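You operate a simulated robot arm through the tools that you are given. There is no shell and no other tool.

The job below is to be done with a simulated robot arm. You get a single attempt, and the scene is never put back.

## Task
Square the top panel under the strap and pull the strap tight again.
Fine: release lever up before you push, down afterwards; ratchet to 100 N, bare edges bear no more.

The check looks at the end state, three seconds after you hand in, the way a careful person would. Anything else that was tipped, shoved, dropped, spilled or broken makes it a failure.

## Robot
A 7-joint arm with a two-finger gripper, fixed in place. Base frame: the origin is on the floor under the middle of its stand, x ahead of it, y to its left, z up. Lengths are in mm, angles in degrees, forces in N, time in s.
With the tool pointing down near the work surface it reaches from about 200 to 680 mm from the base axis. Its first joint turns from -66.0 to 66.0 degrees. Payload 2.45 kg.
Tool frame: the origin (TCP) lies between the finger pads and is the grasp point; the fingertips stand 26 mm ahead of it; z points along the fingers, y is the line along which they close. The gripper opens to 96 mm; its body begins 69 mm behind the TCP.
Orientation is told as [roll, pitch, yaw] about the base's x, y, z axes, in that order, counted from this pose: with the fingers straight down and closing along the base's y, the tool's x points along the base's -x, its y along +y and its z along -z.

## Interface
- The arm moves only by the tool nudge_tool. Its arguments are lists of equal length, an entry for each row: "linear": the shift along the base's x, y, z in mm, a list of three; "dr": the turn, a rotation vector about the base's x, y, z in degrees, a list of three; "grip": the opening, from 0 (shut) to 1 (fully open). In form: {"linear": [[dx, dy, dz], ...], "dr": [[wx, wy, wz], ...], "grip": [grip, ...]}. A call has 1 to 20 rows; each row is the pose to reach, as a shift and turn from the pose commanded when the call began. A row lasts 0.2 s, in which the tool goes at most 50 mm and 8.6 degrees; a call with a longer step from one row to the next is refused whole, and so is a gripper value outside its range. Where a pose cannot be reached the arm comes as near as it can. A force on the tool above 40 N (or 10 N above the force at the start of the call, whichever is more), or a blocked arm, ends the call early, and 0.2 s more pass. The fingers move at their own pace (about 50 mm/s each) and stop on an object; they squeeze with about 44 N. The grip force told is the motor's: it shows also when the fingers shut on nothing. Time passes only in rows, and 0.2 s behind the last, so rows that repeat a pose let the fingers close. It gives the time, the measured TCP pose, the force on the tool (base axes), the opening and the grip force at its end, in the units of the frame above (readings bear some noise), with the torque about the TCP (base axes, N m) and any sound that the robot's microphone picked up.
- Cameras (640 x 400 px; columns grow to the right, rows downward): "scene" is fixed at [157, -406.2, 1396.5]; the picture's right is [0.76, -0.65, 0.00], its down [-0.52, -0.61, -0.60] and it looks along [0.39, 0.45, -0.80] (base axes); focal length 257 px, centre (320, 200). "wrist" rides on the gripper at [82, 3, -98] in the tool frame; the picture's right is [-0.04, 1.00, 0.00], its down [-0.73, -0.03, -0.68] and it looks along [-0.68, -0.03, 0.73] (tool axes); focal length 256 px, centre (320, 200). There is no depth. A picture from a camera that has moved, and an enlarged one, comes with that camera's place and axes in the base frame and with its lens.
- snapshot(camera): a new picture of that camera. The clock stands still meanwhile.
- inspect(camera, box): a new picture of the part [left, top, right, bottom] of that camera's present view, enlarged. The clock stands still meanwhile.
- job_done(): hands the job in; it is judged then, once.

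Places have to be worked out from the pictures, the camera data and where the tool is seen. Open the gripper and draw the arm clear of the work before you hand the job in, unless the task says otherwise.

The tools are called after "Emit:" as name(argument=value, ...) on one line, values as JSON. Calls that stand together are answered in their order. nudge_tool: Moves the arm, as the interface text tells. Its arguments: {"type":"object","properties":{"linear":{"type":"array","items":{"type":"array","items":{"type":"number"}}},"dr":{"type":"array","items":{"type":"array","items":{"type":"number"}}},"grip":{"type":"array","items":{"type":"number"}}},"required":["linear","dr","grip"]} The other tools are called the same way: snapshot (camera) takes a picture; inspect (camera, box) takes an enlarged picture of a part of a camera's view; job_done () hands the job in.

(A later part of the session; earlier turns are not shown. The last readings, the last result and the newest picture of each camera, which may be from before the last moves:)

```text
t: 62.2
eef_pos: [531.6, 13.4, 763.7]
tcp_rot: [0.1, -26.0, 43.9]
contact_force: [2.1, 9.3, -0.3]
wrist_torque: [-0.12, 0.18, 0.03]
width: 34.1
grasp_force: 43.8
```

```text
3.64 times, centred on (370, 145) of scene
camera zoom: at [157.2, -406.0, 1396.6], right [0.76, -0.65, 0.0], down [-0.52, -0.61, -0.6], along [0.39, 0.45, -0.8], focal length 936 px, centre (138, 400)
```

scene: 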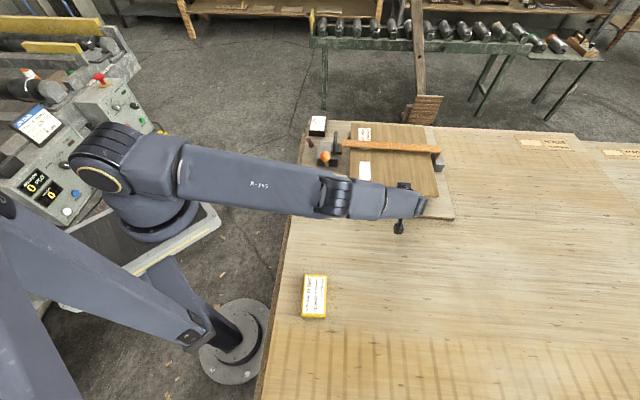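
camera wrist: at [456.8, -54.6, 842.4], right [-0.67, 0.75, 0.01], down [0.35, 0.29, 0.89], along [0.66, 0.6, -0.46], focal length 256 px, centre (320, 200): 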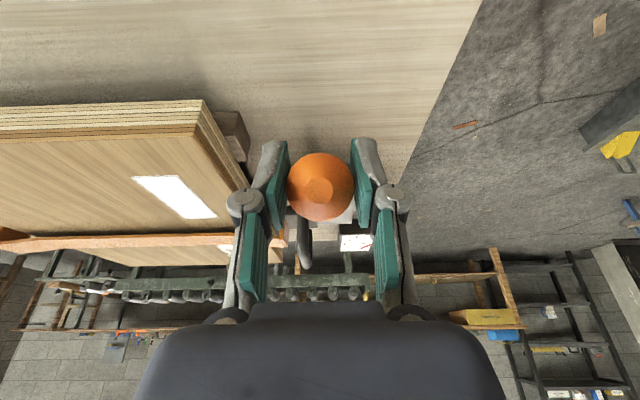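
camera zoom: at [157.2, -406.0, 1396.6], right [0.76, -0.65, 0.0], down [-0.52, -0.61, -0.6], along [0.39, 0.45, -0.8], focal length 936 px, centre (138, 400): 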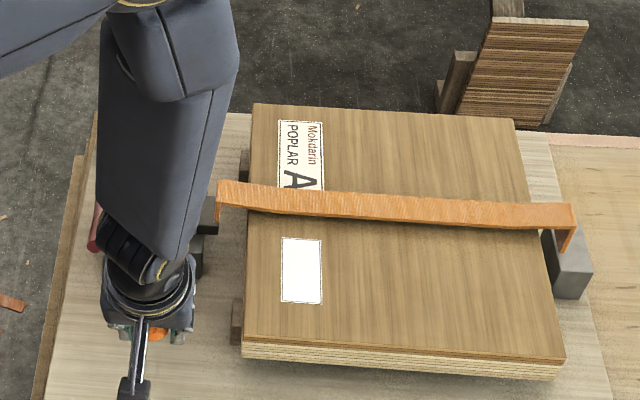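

No slip now and only 8–9 N; dial 0. Continue to ≈26° in small steps.

Emit:
nudge_tool(linear=[[-1.6, -1.5, -3.6], [-3.0, -2.9, -7.2], [-4.5, -4.3, -10.9], [-5.8, -5.6, -14.6], [-5.8, -5.6, -14.6]], dr=[[1.04, -1.08, 0], [2.08, -2.17, 0], [3.11, -3.25, 0], [4.15, -4.33, 0], [4.15, -4.33, 0]], grip=[0.25, 0.25, 0.25, 0.25, 0.25])

Emit:
inspect(camera="wrist", box=[260, 130, 390, 280])

Emit:
inspect(camera="scene", box=[290, 90, 450, 200])

```text
t: 63.4
eef_pos: [526.7, 9.7, 751.6]
tcp_rot: [0.1, -32.0, 44.0]
contact_force: [2.5, 17.8, -0.7]
wrist_torque: [-0.54, 0.53, 0.1]
width: 33.8
grasp_force: 44.3
```

```text
2.67 times, centred on (325, 205) of wrist
camera zoom: at [437.4, -73.6, 789.5], right [-0.67, 0.74, 0.02], down [0.21, 0.16, 0.96], along [0.71, 0.65, -0.26], focal length 683 px, centre (307, 187)
```

zoom: 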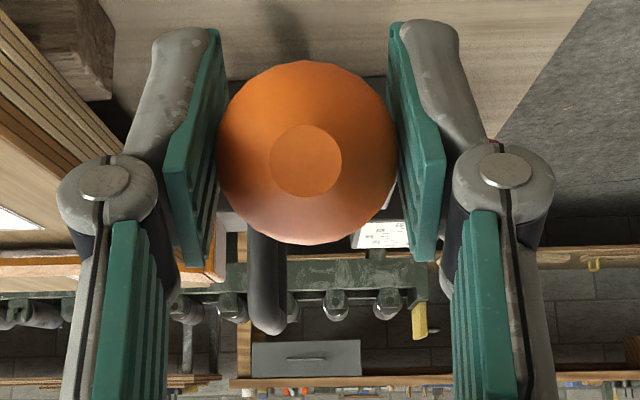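

```text
3.64 times, centred on (370, 145) of scene
camera zoom: at [157.3, -405.8, 1396.6], right [0.76, -0.65, 0.0], down [-0.52, -0.61, -0.6], along [0.39, 0.45, -0.8], focal length 936 px, centre (138, 400)
```

zoom: 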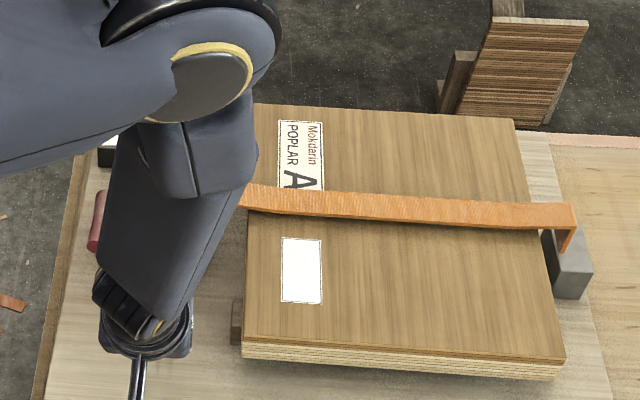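

Torque is starting to reverse at ≈26°, dial still 0 and strap unchanged. I'll go a bit further down (≈22°), easing the outward component.

Emit:
nudge_tool(linear=[[0, 0, -3.5], [-0.8, -0.8, -7], [-1.8, -1.7, -10.5], [-1.8, -1.7, -10.5]], dr=[[0.7, -0.72, 0], [1.4, -1.45, 0], [2.1, -2.2, 0], [2.1, -2.2, 0]], grip=[0.25, 0.25, 0.25, 0.25])

Emit:
inspect(camera="wrist", box=[260, 130, 390, 280])

Emit:
inspect(camera="scene", box=[290, 90, 450, 200])

```text
t: 64.4
eef_pos: [522.5, 5.3, 740.4]
tcp_rot: [-0.1, -35.1, 43.8]
contact_force: [-13.8, 10.3, 10.1]
wrist_torque: [0.83, -0.82, 0.07]
width: 33.9
grasp_force: 43.9
```

```text
2.67 times, centred on (325, 205) of wrist
camera zoom: at [433.2, -77.4, 772.6], right [-0.67, 0.74, 0.02], down [0.17, 0.12, 0.98], along [0.72, 0.66, -0.21], focal length 683 px, centre (307, 187)
```

zoom: 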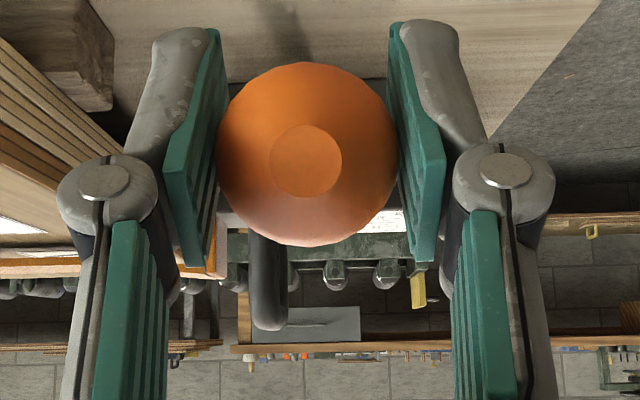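

```text
3.64 times, centred on (370, 145) of scene
camera zoom: at [156.6, -406.0, 1396.7], right [0.76, -0.65, 0.0], down [-0.52, -0.61, -0.6], along [0.39, 0.45, -0.8], focal length 936 px, centre (138, 400)
```

zoom: 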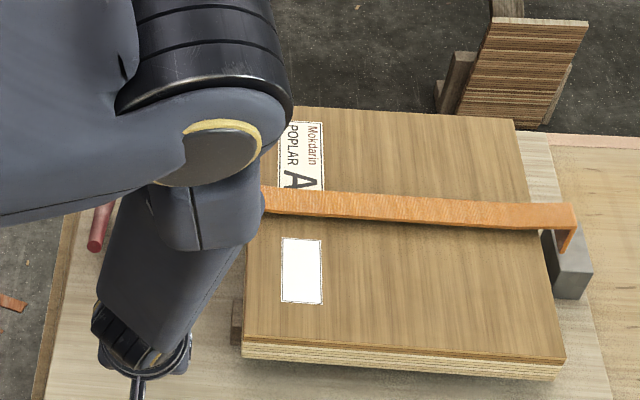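

The handle is at ≈22°; forces changed direction, suggesting the pawl engaged. I'll return the handle to the top along the same arc while holding it, then read the dial.

Emit:
nudge_tool(linear=[[1.8, 1.7, 10.5], [4.7, 4.5, 18], [7.6, 7.3, 25.1], [11.2, 10.8, 32], [14.8, 14.3, 39.3], [21, 20.3, 49.3], [28.2, 27.2, 59], [35.9, 34.6, 67.8], [42.9, 41.4, 74.7], [42.9, 41.4, 74.7]], dr=[[-2.1, 2.2, 0], [-4.2, 4.35, 0], [-6.25, 6.5, 0], [-8.3, 8.7, 0], [-10.4, 10.83, 0], [-14.3, 14.9, 0], [-17.8, 18.6, 0], [-21.2, 22.2, 0], [-24.2, 25.3, 0], [-24.2, 25.3, 0]], grip=[0.25, 0.25, 0.25, 0.25, 0.25, 0.25, 0.25, 0.25, 0.25, 0.25])

Emit:
inspect(camera="wrist", box=[220, 120, 420, 310])

Emit:
inspect(camera="scene", box=[290, 90, 450, 200])

```text
t: 66.6
eef_pos: [566.6, 47.0, 815.9]
tcp_rot: [0.0, 0.0, 43.8]
contact_force: [-15.1, -4.4, 17.8]
wrist_torque: [-0.35, 0.36, 0.07]
width: 33.8
grasp_force: 43.9
```

```text
2.11 times, centred on (320, 215) of wrist
camera zoom: at [506.6, -6.9, 913.6], right [-0.66, 0.75, 0.0], down [0.55, 0.49, 0.68], along [0.51, 0.45, -0.73], focal length 539 px, centre (320, 168)
```

zoom: 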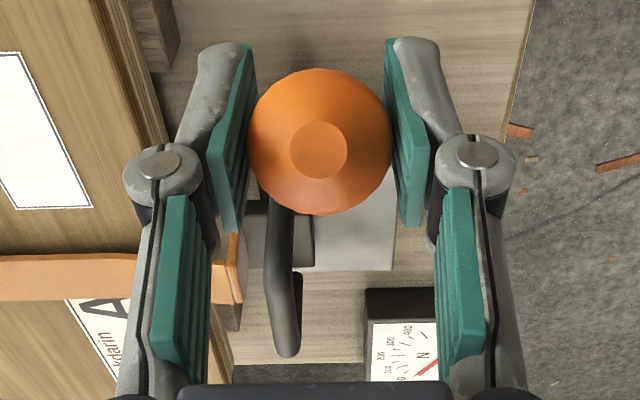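

```text
3.64 times, centred on (370, 145) of scene
camera zoom: at [156.4, -406.3, 1396.6], right [0.76, -0.65, 0.0], down [-0.52, -0.61, -0.6], along [0.39, 0.45, -0.8], focal length 936 px, centre (138, 400)
```

zoom: 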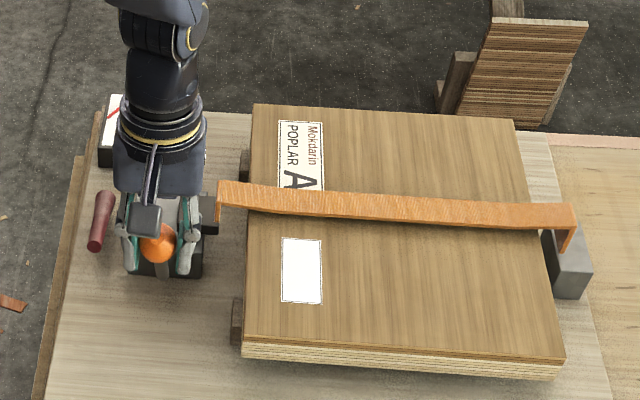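

Back at the top; let me read the dial closely.

Emit:
inspect(camera="wrist", box=[335, 265, 395, 305])

Emit:
inspect(camera="scene", box=[310, 112, 335, 137])

Emit:
inspect(camera="scene", box=[340, 130, 450, 180])

```text
10.00 times, centred on (365, 285) of wrist
camera zoom: at [506.6, -6.9, 913.6], right [-0.66, 0.75, 0.0], down [0.55, 0.49, 0.68], along [0.51, 0.45, -0.73], focal length 2560 px, centre (-130, -650)
```

zoom: 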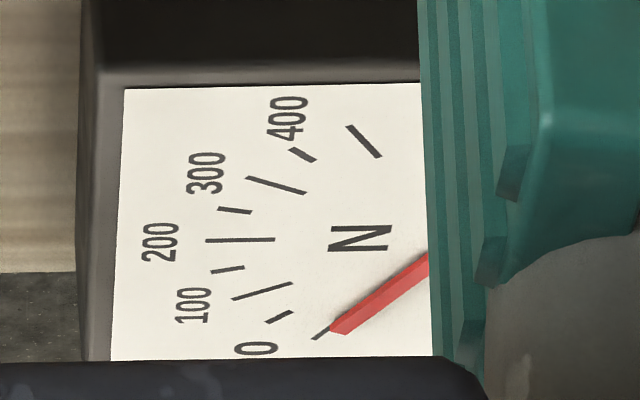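

```text
16.00 times, centred on (322, 124) of scene
camera zoom: at [156.4, -406.3, 1396.6], right [0.76, -0.65, 0.0], down [-0.52, -0.61, -0.6], along [0.39, 0.45, -0.8], focal length 4116 px, centre (280, 1408)
```

zoom: 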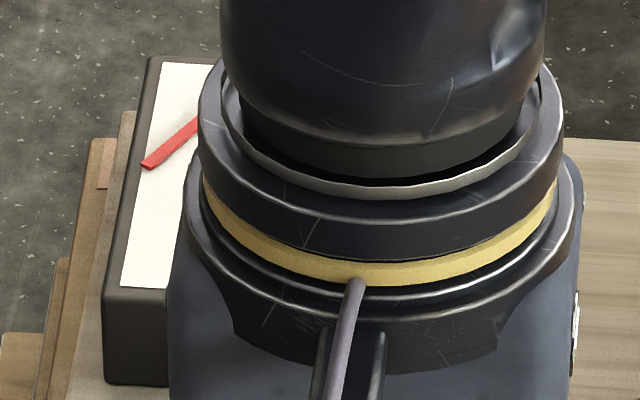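

```text
5.82 times, centred on (395, 155) of scene
camera zoom: at [156.4, -406.3, 1396.6], right [0.76, -0.65, 0.0], down [-0.52, -0.61, -0.6], along [0.39, 0.45, -0.8], focal length 1497 px, centre (-116, 462)
```

zoom: 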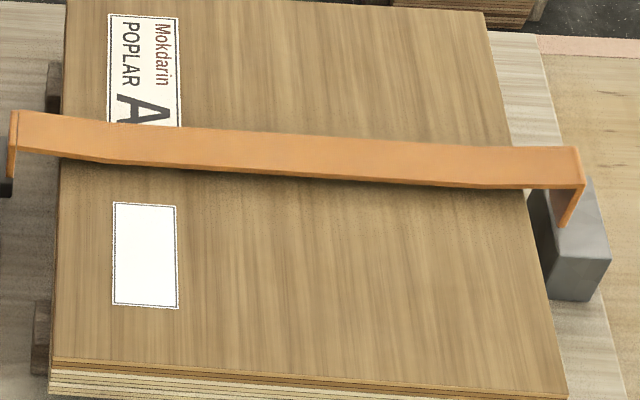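

Still 0 on the dial. I'll compare the strap shape with the earlier identical view to see whether this stroke took up any slack.

Emit:
inspect(camera="scene", box=[290, 90, 470, 210])

Emit:
inspect(camera="scene", box=[345, 135, 375, 160])

Emit:
inspect(camera="scene", box=[425, 140, 450, 165])

```text
3.33 times, centred on (380, 150) of scene
camera zoom: at [156.4, -406.3, 1396.6], right [0.76, -0.65, 0.0], down [-0.52, -0.61, -0.6], along [0.39, 0.45, -0.8], focal length 858 px, centre (120, 367)
```

zoom: 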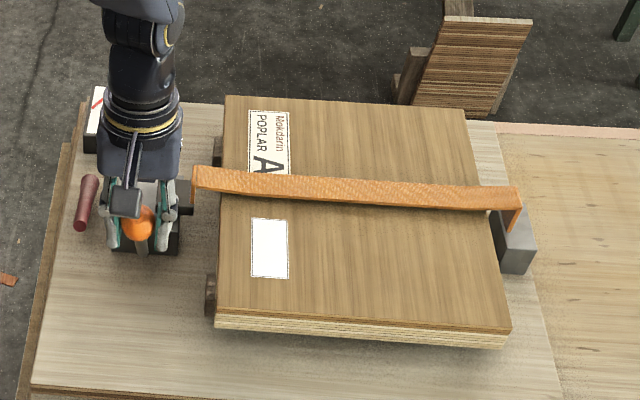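

```text
16.00 times, centred on (360, 148) of scene
camera zoom: at [156.4, -406.3, 1396.6], right [0.76, -0.65, 0.0], down [-0.52, -0.61, -0.6], along [0.39, 0.45, -0.8], focal length 4116 px, centre (-320, 1040)
```

zoom: 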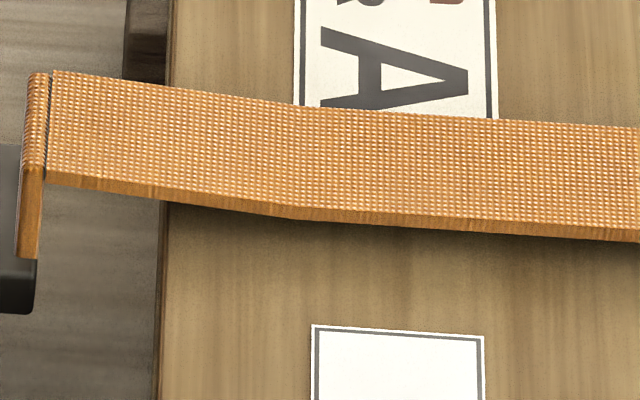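

```text
16.00 times, centred on (438, 152) of scene
camera zoom: at [156.4, -406.3, 1396.6], right [0.76, -0.65, 0.0], down [-0.52, -0.61, -0.6], along [0.39, 0.45, -0.8], focal length 4116 px, centre (-1560, 960)
```

zoom: 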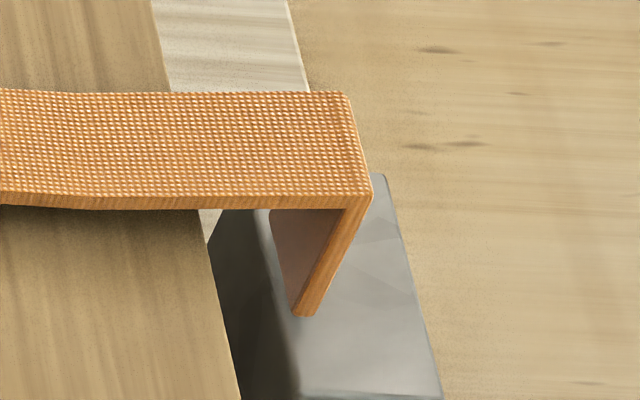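

The strap shape matches the view before this stroke, so it took up nothing: the stroke likely has to go lower than 22° to advance the ratchet. I'll re-seat the grip (open/close) to relieve the radial load and then make a deeper stroke.

Emit:
nudge_tool(linear=[[0, 0, 0], [0, 0, 0.5], [0, 0, 0.5], [0, 0, 0.5], [0, 0, 0.5]], dr=[[0, 0, 0], [0, 0, 0], [0, 0, 0], [0, 0, 0], [0, 0, 0]], grip=[0.42, 0.42, 0.3, 0.25, 0.25])

Emit:
inspect(camera="wrist", box=[220, 120, 420, 310])

```text
t: 67.8
eef_pos: [567.3, 48.0, 815.6]
tcp_rot: [0.1, -0.1, 43.8]
contact_force: [2.4, 2.6, 0.2]
wrist_torque: [0.13, -0.14, -0.04]
width: 33.8
grasp_force: 43.7
```

```text
2.11 times, centred on (320, 215) of wrist
camera zoom: at [507.2, -6.3, 912.7], right [-0.66, 0.75, 0.0], down [0.55, 0.49, 0.68], along [0.51, 0.45, -0.73], focal length 539 px, centre (320, 168)
```

zoom: 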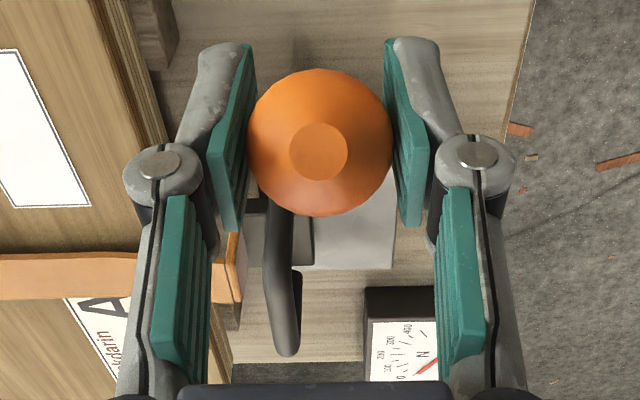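

Grip reseated with the load relieved. Now a smooth stroke down to ≈22° on the refined arc (R≈158, hinge 86 mm beyond/132 mm below the ball).

Emit:
nudge_tool(linear=[[-4.1, -4.0, -3.9], [-8.1, -7.9, -8], [-11.9, -11.5, -12.4], [-15.7, -15.1, -16.9], [-19.2, -18.5, -21.8], [-22.6, -21.8, -26.8], [-25.8, -24.9, -32], [-28.9, -27.9, -37.4], [-31.8, -30.7, -43], [-34.5, -33.3, -48.8], [-37, -35.8, -54.7], [-39.4, -38.1, -60.8], [-41.6, -40.2, -67], [-43.5, -42, -73.3], [-43.5, -42, -73.3]], dr=[[1.73, -1.8, 0], [3.46, -3.61, 0], [5.19, -5.41, 0], [6.92, -7.22, 0], [8.65, -9.02, 0], [10.38, -10.83, 0], [12.11, -12.63, 0], [13.84, -14.44, 0], [15.57, -16.24, 0], [17.3, -18.05, 0], [19.03, -19.85, 0], [20.76, -21.66, 0], [22.5, -23.5, 0], [24.2, -25.3, 0], [24.2, -25.3, 0]], grip=[0.25, 0.25, 0.25, 0.25, 0.25, 0.25, 0.25, 0.25, 0.25, 0.25, 0.25, 0.25, 0.25, 0.25, 0.25])

Emit:
inspect(camera="wrist", box=[260, 130, 390, 280])

Emit:
inspect(camera="scene", box=[345, 135, 375, 160])

```text
t: 71.0
eef_pos: [524.7, 7.7, 743.1]
tcp_rot: [0.0, -35.3, 43.8]
contact_force: [17.8, 17.4, 0.5]
wrist_torque: [0.21, -0.24, 0.02]
width: 34.0
grasp_force: 43.5
```

```text
2.67 times, centred on (325, 205) of wrist
camera zoom: at [433.8, -76.7, 775.2], right [-0.67, 0.74, 0.02], down [0.17, 0.12, 0.98], along [0.72, 0.66, -0.21], focal length 683 px, centre (307, 187)
```

zoom: 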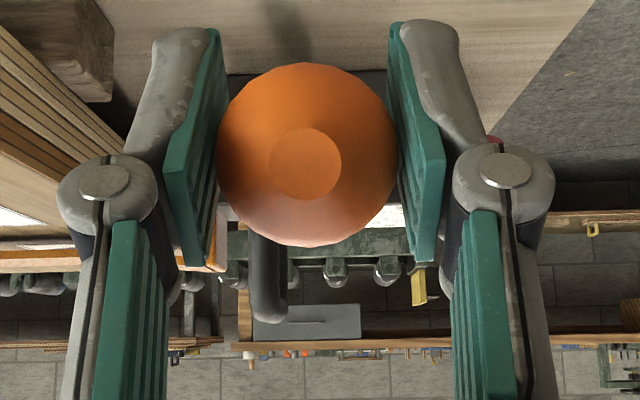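

```text
16.00 times, centred on (360, 148) of scene
camera zoom: at [157.5, -405.8, 1396.6], right [0.76, -0.65, 0.0], down [-0.52, -0.61, -0.6], along [0.39, 0.45, -0.8], focal length 4116 px, centre (-320, 1040)
```

zoom: 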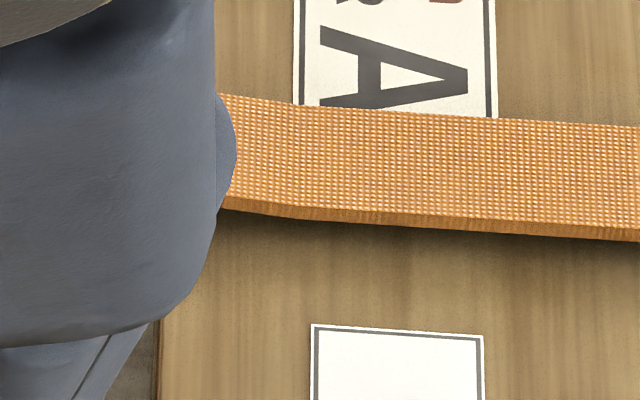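

Resistance is mostly radial (arc slightly tighter than assumed), base unmoved, no strap change yet at 22°. I'll push deeper in small steps, easing inward, to about 14°.

Emit:
nudge_tool(linear=[[0.8, 0.8, -5.7], [0.8, 0.8, -10.7], [0.4, 0.4, -15.7], [-0.2, -0.2, -20.7], [-0.2, -0.2, -20.7]], dr=[[1.25, -1.3, 0], [2.5, -2.6, 0], [3.74, -3.9, 0], [5, -5.2, 0], [5, -5.2, 0]], grip=[0.25, 0.25, 0.25, 0.25, 0.25])

Emit:
inspect(camera="wrist", box=[260, 130, 390, 280])

Emit:
inspect(camera="scene", box=[345, 135, 375, 160])

```text
t: 72.2
eef_pos: [521.8, 4.2, 719.6]
tcp_rot: [0.1, -41.9, 43.7]
contact_force: [-22.6, -12.0, 4.7]
wrist_torque: [-0.26, 0.31, 0.04]
width: 34.0
grasp_force: 43.8
```

```text
2.67 times, centred on (325, 205) of wrist
camera zoom: at [429.1, -81.2, 738.3], right [-0.67, 0.74, 0.03], down [0.09, 0.04, 1.0], along [0.74, 0.67, -0.09], focal length 683 px, centre (307, 187)
```

zoom: 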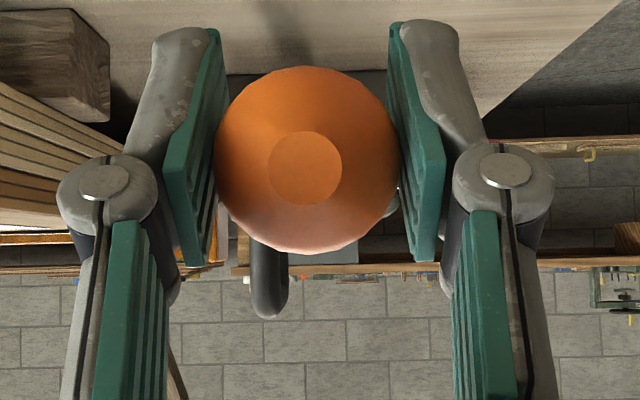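

```text
16.00 times, centred on (360, 148) of scene
camera zoom: at [156.6, -406.4, 1396.5], right [0.76, -0.65, 0.0], down [-0.52, -0.61, -0.6], along [0.39, 0.45, -0.8], focal length 4116 px, centre (-320, 1040)
```

zoom: 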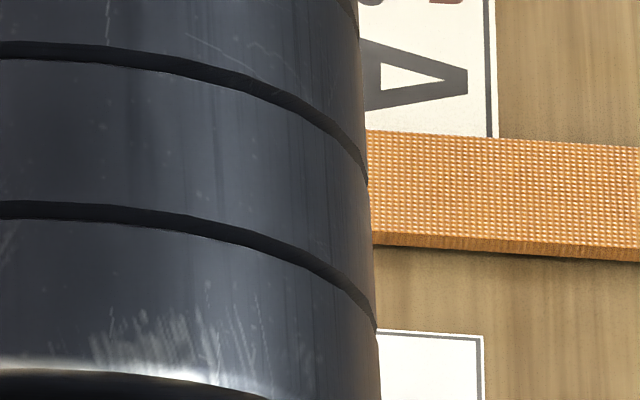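

The strap visibly dropped onto the panel in this deeper range (below ≈20°), so that is the working part of the stroke. I'll bring the handle back to the top and read the dial.

Emit:
nudge_tool(linear=[[-1.1, -1.1, 10.8], [2.4, 2.3, 24], [6.8, 6.6, 36.7], [11.9, 11.5, 48.8], [17.8, 17.2, 60.2], [24.4, 23.5, 70.9], [31.5, 30.5, 80.8], [39.4, 38, 89.7], [43.7, 42.2, 94], [43.7, 42.2, 94]], dr=[[-3.2, 3.3, 0], [-6.6, 6.9, 0], [-10.1, 10.5, 0], [-13.6, 14.2, 0], [-17, 17.8, 0], [-20.5, 21.4, 0], [-23.9, 25, 0], [-27.4, 28.6, 0], [-29.2, 30.5, 0], [-29.2, 30.5, 0]], grip=[0.25, 0.25, 0.25, 0.25, 0.25, 0.25, 0.25, 0.25, 0.25, 0.25])

Emit:
inspect(camera="wrist", box=[335, 265, 395, 305])

Emit:
inspect(camera="wrist", box=[220, 120, 420, 310])

Emit:
inspect(camera="scene", box=[345, 135, 375, 160])

```text
t: 74.4
eef_pos: [566.7, 47.0, 814.2]
tcp_rot: [0.1, 0.2, 43.8]
contact_force: [-1.2, 9.2, 0.2]
wrist_torque: [-0.71, 0.78, -0.08]
width: 33.8
grasp_force: 44.0
```

```text
10.00 times, centred on (365, 285) of wrist
camera zoom: at [506.4, -7.4, 911.7], right [-0.66, 0.75, 0.0], down [0.55, 0.49, 0.68], along [0.51, 0.45, -0.74], focal length 2560 px, centre (-130, -650)
```

zoom: 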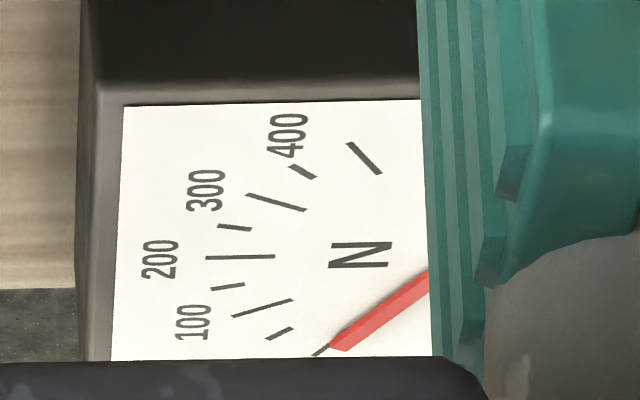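

```text
2.11 times, centred on (320, 215) of wrist
camera zoom: at [506.4, -7.4, 911.7], right [-0.66, 0.75, 0.0], down [0.55, 0.49, 0.68], along [0.51, 0.45, -0.74], focal length 539 px, centre (320, 168)
```

zoom: 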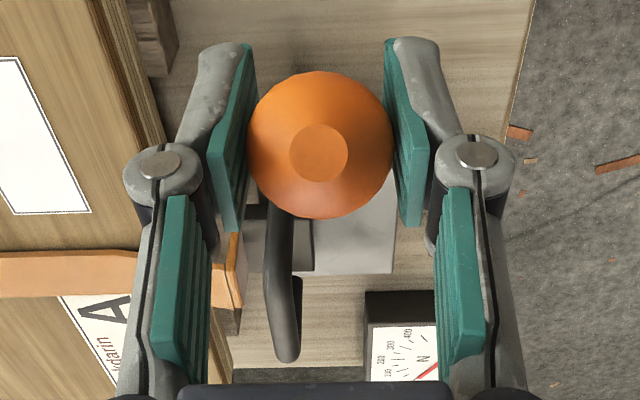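

```text
16.00 times, centred on (360, 148) of scene
camera zoom: at [157.4, -405.9, 1396.6], right [0.76, -0.65, 0.0], down [-0.52, -0.61, -0.6], along [0.39, 0.45, -0.8], focal length 4116 px, centre (-320, 1040)
```

zoom: 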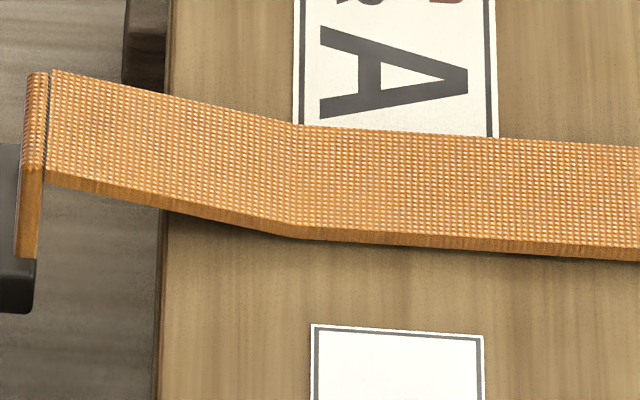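

Dial still 0 but the strap dropped further, nearly as taut as it originally was, so the next working stroke should start building tension. I'll repeat the stroke but pause at ≈18° to see exactly where the take-up happens.

Emit:
nudge_tool(linear=[[-4.3, -4.2, -4.3], [-8.3, -8, -8.6], [-12.2, -11.7, -13.2], [-15.8, -15.3, -18], [-19.3, -18.7, -23.1], [-22.7, -22, -28.3], [-25.9, -25, -33.8], [-28.9, -27.9, -39.4], [-31.8, -30.7, -45.2], [-34.5, -33.3, -51.2], [-36.9, -35.6, -57.3], [-39.2, -37.9, -63.6], [-41.3, -39.9, -70], [-43.2, -41.7, -76.5], [-44.8, -43.3, -83.2], [-44.8, -43.3, -83.2]], dr=[[1.8, -1.9, 0], [3.5, -3.7, 0], [5.3, -5.5, 0], [7, -7.3, 0], [8.7, -9.1, 0], [10.4, -10.9, 0], [12.2, -12.7, 0], [13.9, -14.5, 0], [15.6, -16.3, 0], [17.4, -18.1, 0], [19.1, -19.9, 0], [20.8, -21.7, 0], [22.6, -23.5, 0], [24.3, -25.3, 0], [26, -27.1, 0], [26, -27.1, 0]], grip=[0.25, 0.25, 0.25, 0.25, 0.25, 0.25, 0.25, 0.25, 0.25, 0.25, 0.25, 0.25, 0.25, 0.25, 0.25, 0.25])

Emit:
inspect(camera="scene", box=[345, 135, 375, 160])

Emit:
snapshot(camera="scene")

Emit:
inspect(camera="wrist", box=[260, 130, 390, 280])

```text
t: 77.8
eef_pos: [523.2, 6.9, 733.6]
tcp_rot: [0.1, -37.9, 43.9]
contact_force: [16.5, 19.3, 0.5]
wrist_torque: [0.39, -0.45, -0.03]
width: 33.8
grasp_force: 43.9
```

```text
16.00 times, centred on (360, 148) of scene
camera zoom: at [157.4, -405.8, 1396.6], right [0.76, -0.65, 0.0], down [-0.52, -0.61, -0.6], along [0.39, 0.45, -0.8], focal length 4116 px, centre (-320, 1040)
```

zoom: 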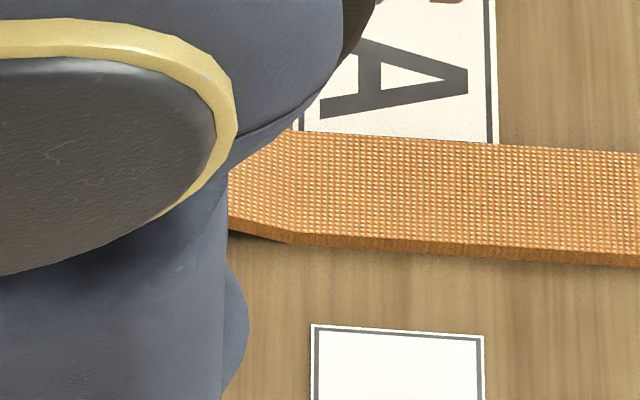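

```text
taken
```

scene: 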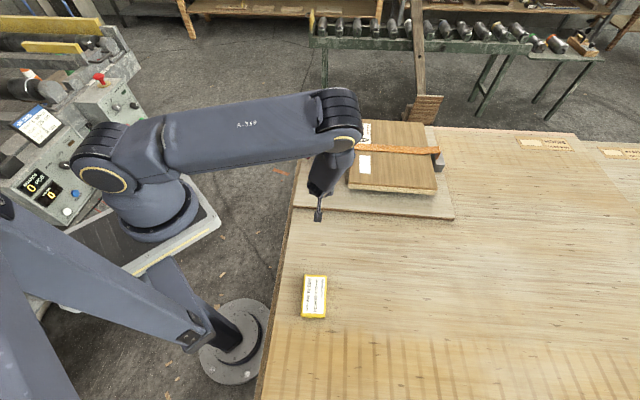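

```text
2.67 times, centred on (325, 205) of wrist
camera zoom: at [431.9, -78.6, 759.8], right [-0.67, 0.74, 0.02], down [0.14, 0.09, 0.99], along [0.73, 0.66, -0.16], focal length 683 px, centre (307, 187)
```

zoom: 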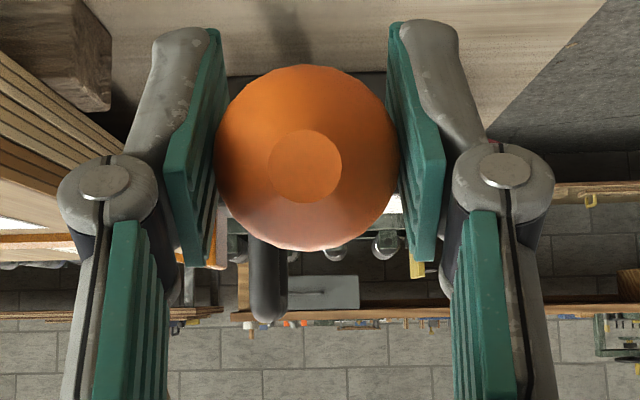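

The strap has come flush down on the panel already at 18°, so tension may be starting. I'll return to the top and read the dial before going any further.

Emit:
nudge_tool(linear=[[3.5, 3.4, 13.2], [7.9, 7.7, 25.9], [13, 12.6, 38], [18.9, 18.3, 49.4], [25.5, 24.6, 60.1], [32.6, 31.6, 70], [40.5, 39.1, 78.9], [44.8, 43.3, 83.2], [44.8, 43.3, 83.2]], dr=[[-3.5, 3.6, 0], [-6.9, 7.2, 0], [-10.4, 10.8, 0], [-13.8, 14.4, 0], [-17.3, 18.1, 0], [-20.8, 21.7, 0], [-24.2, 25.3, 0], [-26, 27.1, 0], [-26, 27.1, 0]], grip=[0.25, 0.25, 0.25, 0.25, 0.25, 0.25, 0.25, 0.25, 0.25])

Emit:
inspect(camera="wrist", box=[335, 265, 395, 305])

Emit:
inspect(camera="wrist", box=[220, 120, 420, 310])

Emit:
inspect(camera="scene", box=[345, 135, 375, 160])

```text
t: 79.8
eef_pos: [565.9, 48.0, 815.0]
tcp_rot: [0.1, 0.1, 43.9]
contact_force: [-15.2, -1.4, 6.7]
wrist_torque: [-0.75, 0.79, -0.02]
width: 33.9
grasp_force: 43.9
```

```text
10.00 times, centred on (365, 285) of wrist
camera zoom: at [506.7, -7.0, 913.2], right [-0.66, 0.75, 0.0], down [0.55, 0.49, 0.68], along [0.51, 0.45, -0.74], focal length 2560 px, centre (-130, -650)
```

zoom: 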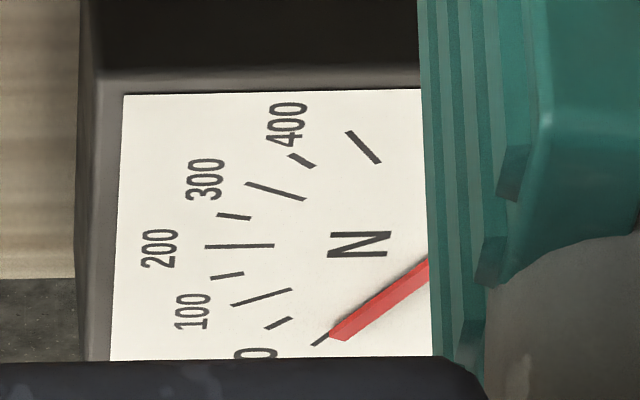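

```text
2.11 times, centred on (320, 215) of wrist
camera zoom: at [506.7, -7.0, 913.2], right [-0.66, 0.75, 0.0], down [0.55, 0.49, 0.68], along [0.51, 0.45, -0.74], focal length 539 px, centre (320, 168)
```

zoom: 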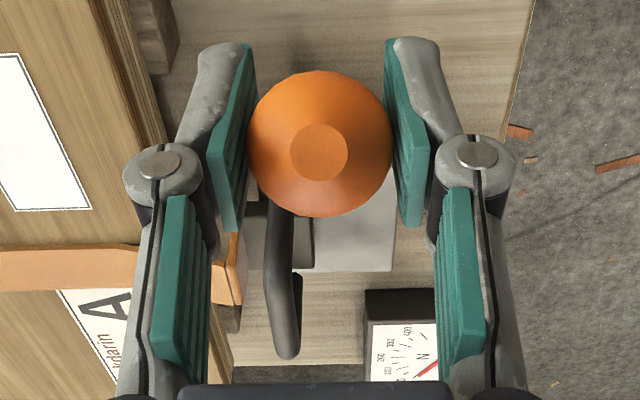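

```text
16.00 times, centred on (360, 148) of scene
camera zoom: at [156.6, -406.2, 1396.6], right [0.76, -0.65, 0.0], down [-0.52, -0.61, -0.6], along [0.39, 0.45, -0.8], focal length 4116 px, centre (-320, 1040)
```

zoom: 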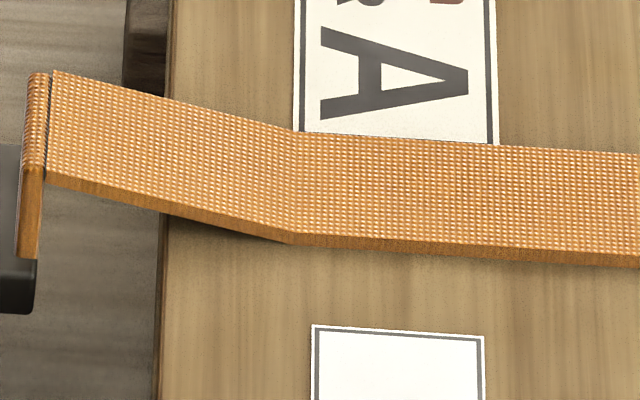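

The dial is still at 0, but each stroke below ≈20° lowers the strap proportionally (about 3 units/degree in the zoomed view) and roughly one deeper stroke remains to taut. I'll make the next stroke to ≈14° and read again.

Emit:
nudge_tool(linear=[[-4.3, -4.2, -4.3], [-12.2, -11.7, -13.2], [-19.3, -18.7, -23.1], [-25.9, -25, -33.8], [-31.6, -30.5, -45.2], [-34.1, -32.9, -51.2], [-36.2, -34.9, -57.3], [-38.1, -36.8, -63.6], [-39.8, -38.5, -70], [-41.7, -40.3, -76.5], [-43.4, -41.9, -83.2], [-44.8, -43.3, -89.9], [-45.6, -44, -94], [-45.6, -44, -94]], dr=[[1.8, -1.9, 0], [5.3, -5.5, 0], [8.7, -9.1, 0], [12.2, -12.7, 0], [15.6, -16.3, 0], [17.4, -18.1, 0], [19.1, -19.9, 0], [20.8, -21.7, 0], [22.6, -23.5, 0], [24.3, -25.3, 0], [26, -27.1, 0], [27.7, -29, 0], [28.8, -30, 0], [28.8, -30, 0]], grip=[0.25, 0.25, 0.25, 0.25, 0.25, 0.25, 0.25, 0.25, 0.25, 0.25, 0.25, 0.25, 0.25, 0.25])

Emit:
nudge_tool(linear=[[2.2, 2.1, 10.8], [5.8, 5.5, 24], [9.4, 9.1, 36.7], [14, 13.5, 48.8], [19.7, 19, 60.2], [26.3, 25.3, 70.9], [33.4, 32.3, 80.8], [41.3, 39.8, 89.7], [45.6, 44, 94], [45.6, 44, 94]], dr=[[-2.8, 2.9, 0], [-6.2, 6.5, 0], [-9.7, 10.1, 0], [-13.2, 13.7, 0], [-16.6, 17.3, 0], [-20.1, 20.9, 0], [-23.5, 24.5, 0], [-27, 28.1, 0], [-28.8, 30, 0], [-28.8, 30, 0]], grip=[0.25, 0.25, 0.25, 0.25, 0.25, 0.25, 0.25, 0.25, 0.25, 0.25])

Emit:
inspect(camera="wrist", box=[335, 265, 395, 305])

Emit:
inspect(camera="scene", box=[345, 135, 375, 160])

Emit:
inspect(camera="wrist", box=[220, 120, 420, 310])

```text
t: 82.8
eef_pos: [521.2, 4.8, 720.3]
tcp_rot: [0.1, -41.8, 43.8]
contact_force: [5.6, 15.0, -0.3]
wrist_torque: [-0.41, 0.37, 0.04]
width: 34.0
grasp_force: 44.5
```

```text
t: 85.0
eef_pos: [567.6, 47.6, 815.6]
tcp_rot: [0.2, 0.1, 43.8]
contact_force: [-6.4, 12.3, 0.6]
wrist_torque: [-0.75, 0.81, -0.08]
width: 34.0
grasp_force: 44.0
```

```text
10.00 times, centred on (365, 285) of wrist
camera zoom: at [506.9, -7.0, 913.2], right [-0.66, 0.75, 0.0], down [0.55, 0.49, 0.68], along [0.51, 0.45, -0.74], focal length 2560 px, centre (-130, -650)
```

zoom: 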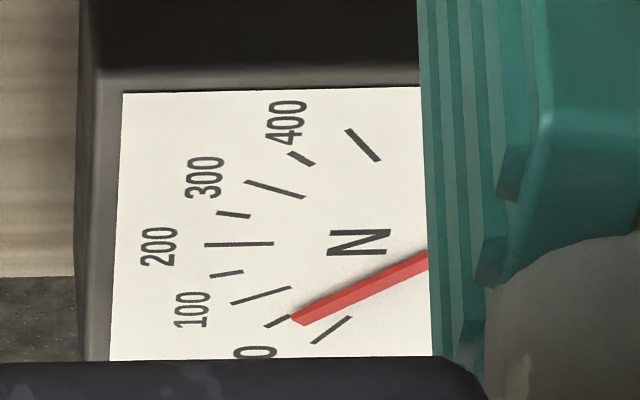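

```text
16.00 times, centred on (360, 148) of scene
camera zoom: at [157.2, -405.8, 1396.6], right [0.76, -0.65, 0.0], down [-0.52, -0.61, -0.6], along [0.39, 0.45, -0.8], focal length 4116 px, centre (-320, 1040)
```

zoom: 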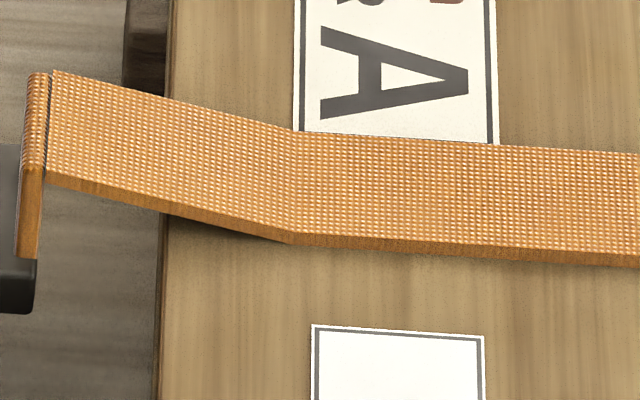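

```text
2.11 times, centred on (320, 215) of wrist
camera zoom: at [506.9, -7.0, 913.2], right [-0.66, 0.75, 0.0], down [0.55, 0.49, 0.68], along [0.51, 0.45, -0.74], focal length 539 px, centre (320, 168)
```

zoom: 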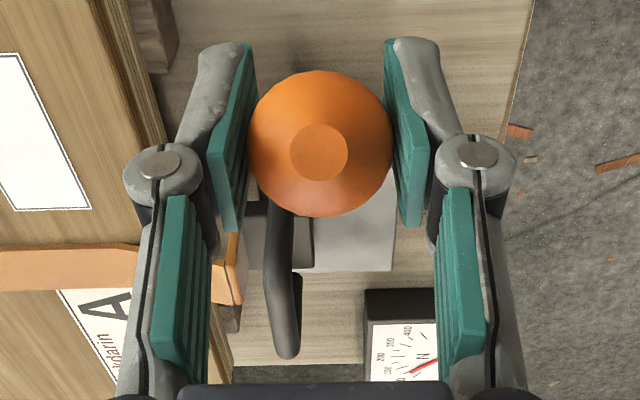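

The dial now reads about 47–50 N. Since take-up scales with how far below ≈20° I go, I'll use shallower strokes from here: next to ≈18°, then read.

Emit:
nudge_tool(linear=[[-4.3, -4.2, -4.3], [-12.2, -11.7, -13.2], [-19.3, -18.7, -23.1], [-25.9, -25, -33.8], [-31.6, -30.5, -45.2], [-34.1, -32.9, -51.2], [-36.2, -34.9, -57.3], [-38.1, -36.8, -63.6], [-39.8, -38.5, -70], [-41.7, -40.3, -76.5], [-43.4, -41.9, -83.2], [-43.4, -41.9, -83.2]], dr=[[1.8, -1.9, 0], [5.3, -5.5, 0], [8.7, -9.1, 0], [12.2, -12.7, 0], [15.6, -16.3, 0], [17.4, -18.1, 0], [19.1, -19.9, 0], [20.8, -21.7, 0], [22.6, -23.5, 0], [24.3, -25.3, 0], [26, -27.1, 0], [26, -27.1, 0]], grip=[0.25, 0.25, 0.25, 0.25, 0.25, 0.25, 0.25, 0.25, 0.25, 0.25, 0.25, 0.25])

Emit:
nudge_tool(linear=[[3.6, 3.4, 13.2], [7.2, 7, 25.9], [11.8, 11.4, 38], [17.5, 16.9, 49.4], [24.1, 23.2, 60.1], [31.2, 30.2, 70], [39.1, 37.7, 78.9], [43.4, 41.9, 83.2], [43.4, 41.9, 83.2]], dr=[[-3.5, 3.6, 0], [-6.9, 7.2, 0], [-10.4, 10.8, 0], [-13.8, 14.4, 0], [-17.3, 18.1, 0], [-20.8, 21.7, 0], [-24.2, 25.3, 0], [-26, 27.1, 0], [-26, 27.1, 0]], grip=[0.25, 0.25, 0.25, 0.25, 0.25, 0.25, 0.25, 0.25, 0.25])

Emit:
inspect(camera="wrist", box=[335, 265, 395, 305])

Emit:
inspect(camera="wrist", box=[220, 120, 420, 310])

Emit:
inspect(camera="scene", box=[290, 90, 470, 210])

```text
t: 87.6
eef_pos: [524.5, 6.9, 730.5]
tcp_rot: [0.1, -37.5, 43.7]
contact_force: [-16.0, 1.4, 9.7]
wrist_torque: [0.41, -0.48, 0.04]
width: 33.8
grasp_force: 43.7
```

```text
t: 89.6
eef_pos: [566.7, 45.7, 814.3]
tcp_rot: [0.0, 0.0, 43.7]
contact_force: [-2.2, -4.8, 2.6]
wrist_torque: [-0.36, 0.4, 0.02]
width: 33.7
grasp_force: 43.8
```

```text
10.00 times, centred on (365, 285) of wrist
camera zoom: at [506.3, -7.2, 912.0], right [-0.66, 0.75, 0.0], down [0.55, 0.49, 0.68], along [0.51, 0.45, -0.73], focal length 2560 px, centre (-130, -650)
```

zoom: 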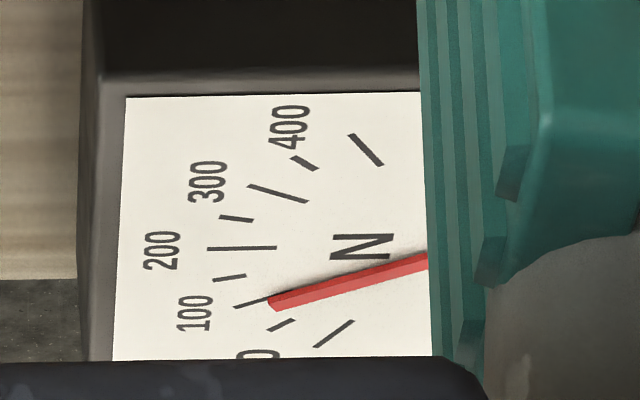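

```text
2.11 times, centred on (320, 215) of wrist
camera zoom: at [506.3, -7.2, 912.0], right [-0.66, 0.75, 0.0], down [0.55, 0.49, 0.68], along [0.51, 0.45, -0.73], focal length 539 px, centre (320, 168)
```

zoom: 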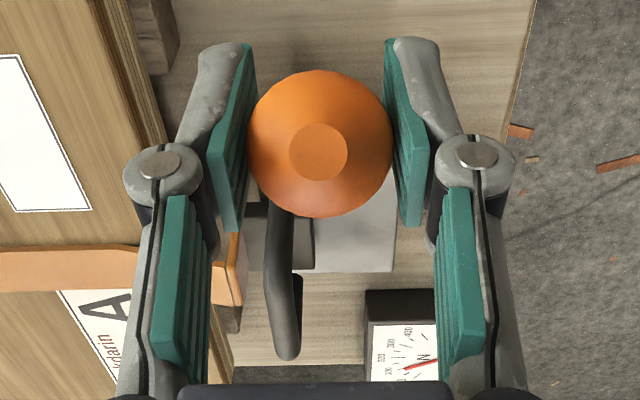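

```text
3.33 times, centred on (380, 150) of scene
camera zoom: at [157.0, -406.3, 1396.5], right [0.76, -0.65, 0.0], down [-0.52, -0.61, -0.6], along [0.39, 0.45, -0.8], focal length 858 px, centre (120, 367)
```

zoom: 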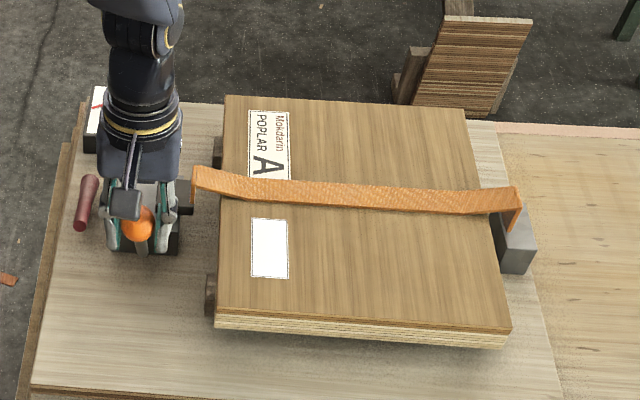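

The dial now reads right about 100 N. I'll release the ball (handle is at its rest position), rise clear, and read the dial precisely from an unobstructed view.

Emit:
nudge_tool(linear=[[0, 0, 0], [0, 0, 0], [0, 0, 0], [0, 0, 25], [0, 0, 55], [0, 0, 90], [0, 0, 100]], dr=[[0, 0, 0], [0, 0, 0], [0, 0, 0], [0, 0, 0], [0, 0, 0], [0, 0, 0], [0, 0, 0]], grip=[0.4, 0.55, 0.65, 0.65, 0.65, 0.65, 0.65])

Emit:
nudge_tool(linear=[[-33, 13, 10], [-66, 26, 15], [-99, 39, 15], [-131, 51, 15], [-131, 51, 15]], dr=[[0, 0, 0], [0, 0, 0], [0, 0, 0], [0, 0, 0], [0, 0, 0]], grip=[0.65, 0.65, 0.65, 0.65, 0.65])

Emit:
inspect(camera="scene", box=[308, 112, 333, 137])

Emit:
inspect(camera="wrist", box=[275, 225, 320, 270])

Emit:
inspect(camera="scene", box=[290, 90, 470, 220])

```text
t: 91.2
eef_pos: [566.8, 47.0, 914.5]
tcp_rot: [0.0, 0.0, 43.8]
contact_force: [-0.8, -0.7, -0.2]
wrist_torque: [0.01, 0.02, 0.0]
width: 62.6
grasp_force: 0.1
```

```text
t: 92.4
eef_pos: [436.2, 98.0, 929.2]
tcp_rot: [0.0, -0.1, 43.7]
contact_force: [0.6, -0.1, 0.8]
wrist_torque: [0.01, 0.0, 0.03]
width: 62.3
grasp_force: 0.0
```

```text
16.00 times, centred on (320, 124) of scene
camera zoom: at [157.0, -406.2, 1396.5], right [0.76, -0.65, 0.0], down [-0.52, -0.61, -0.6], along [0.39, 0.45, -0.8], focal length 4116 px, centre (312, 1408)
```

zoom: 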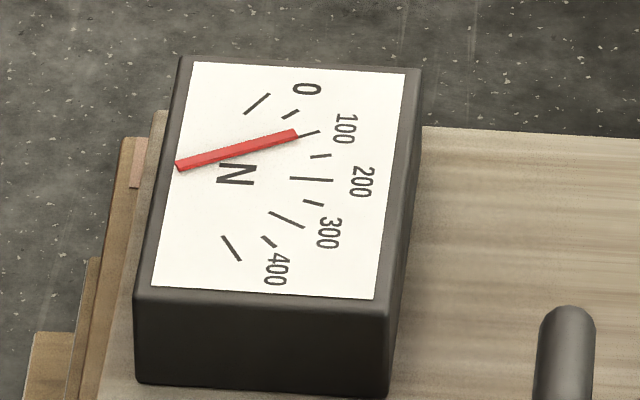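

```text
8.89 times, centred on (298, 248) of wrist
camera zoom: at [375.5, 44.1, 1027.2], right [-0.66, 0.75, 0.0], down [0.55, 0.49, 0.68], along [0.51, 0.45, -0.73], focal length 2276 px, centre (520, -222)
```

zoom: 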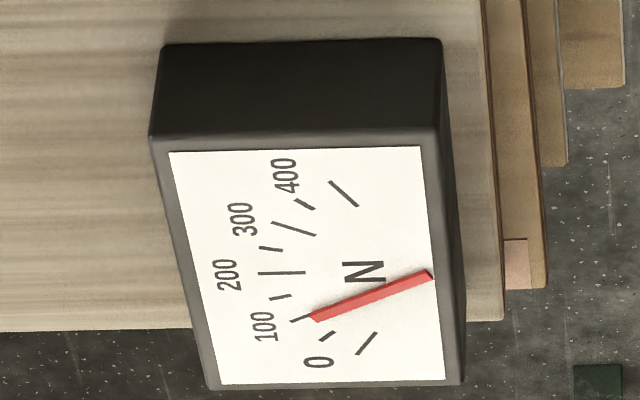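

```text
3.08 times, centred on (380, 155) of scene
camera zoom: at [157.0, -406.2, 1396.5], right [0.76, -0.65, 0.0], down [-0.52, -0.61, -0.6], along [0.39, 0.45, -0.8], focal length 792 px, centre (135, 338)
```

zoom: 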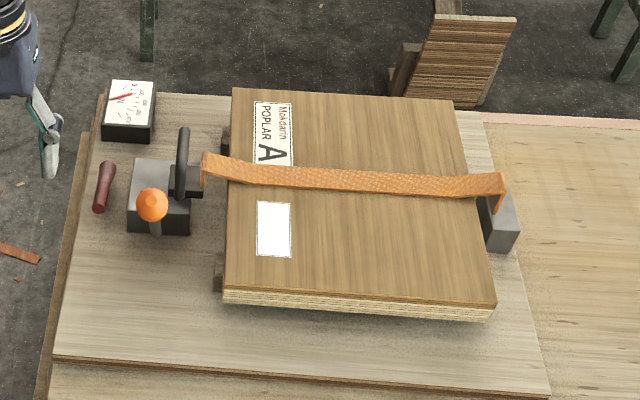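

Both views show the needle exactly on the 100 N mark, lever down. Final check: the panel's alignment at the corners now that the strap is tight.

Emit:
inspect(camera="scene", box=[340, 170, 380, 200])

Emit:
inspect(camera="scene", box=[415, 175, 455, 205])

Emit:
inspect(camera="scene", box=[345, 115, 385, 140])

Emit:
inspect(camera="scene", box=[415, 115, 455, 140])

Emit:
snapshot(camera="scene")

```text
13.33 times, centred on (360, 185) of scene
camera zoom: at [157.0, -406.2, 1396.5], right [0.76, -0.65, 0.0], down [-0.52, -0.61, -0.6], along [0.39, 0.45, -0.8], focal length 3430 px, centre (-213, 400)
```

zoom: 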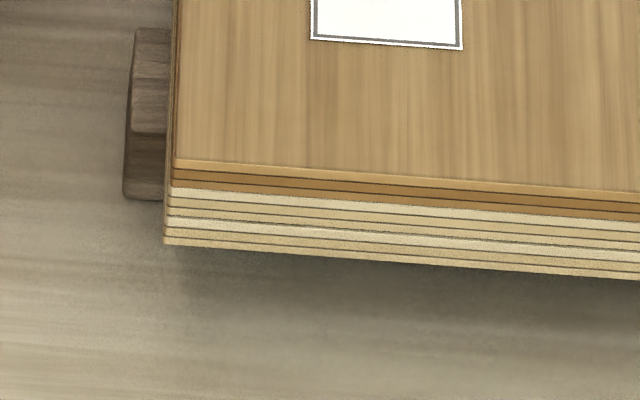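

```text
13.33 times, centred on (435, 190) of scene
camera zoom: at [157.0, -406.2, 1396.5], right [0.76, -0.65, 0.0], down [-0.52, -0.61, -0.6], along [0.39, 0.45, -0.8], focal length 3430 px, centre (-1213, 333)
```

zoom: 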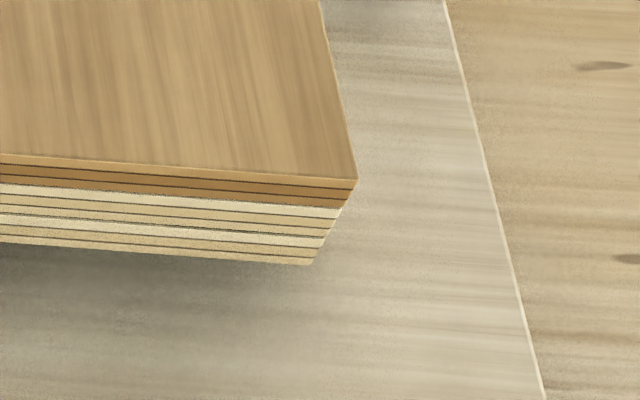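

```text
16.00 times, centred on (365, 128) of scene
camera zoom: at [157.0, -406.2, 1396.5], right [0.76, -0.65, 0.0], down [-0.52, -0.61, -0.6], along [0.39, 0.45, -0.8], focal length 4116 px, centre (-400, 1360)
```

zoom: 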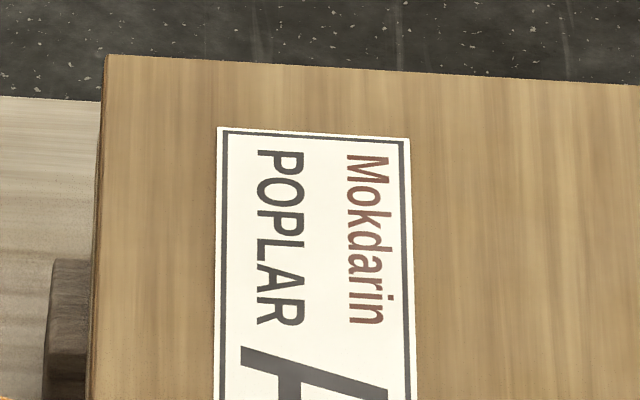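

```text
16.00 times, centred on (435, 128) of scene
camera zoom: at [157.0, -406.2, 1396.5], right [0.76, -0.65, 0.0], down [-0.52, -0.61, -0.6], along [0.39, 0.45, -0.8], focal length 4116 px, centre (-1520, 1360)
```

zoom: 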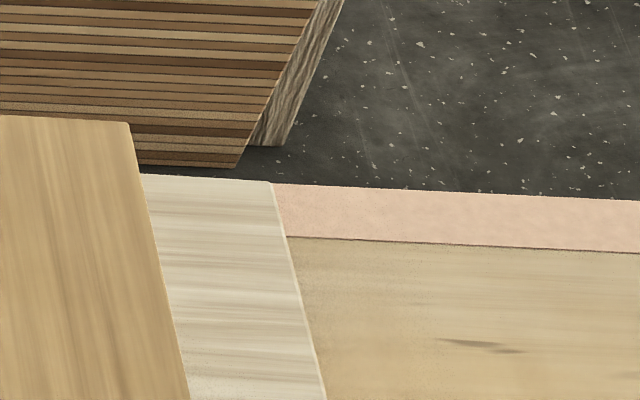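

```text
taken
```

scene: 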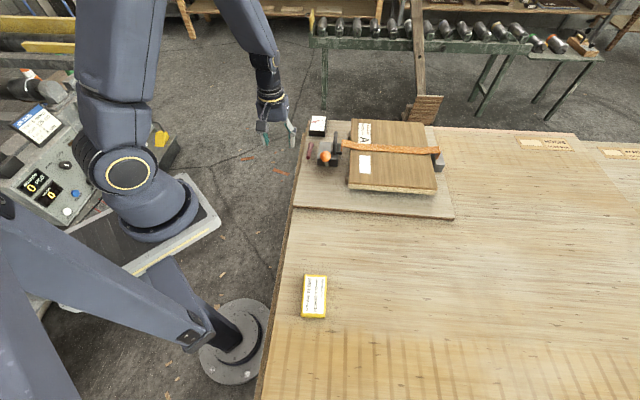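

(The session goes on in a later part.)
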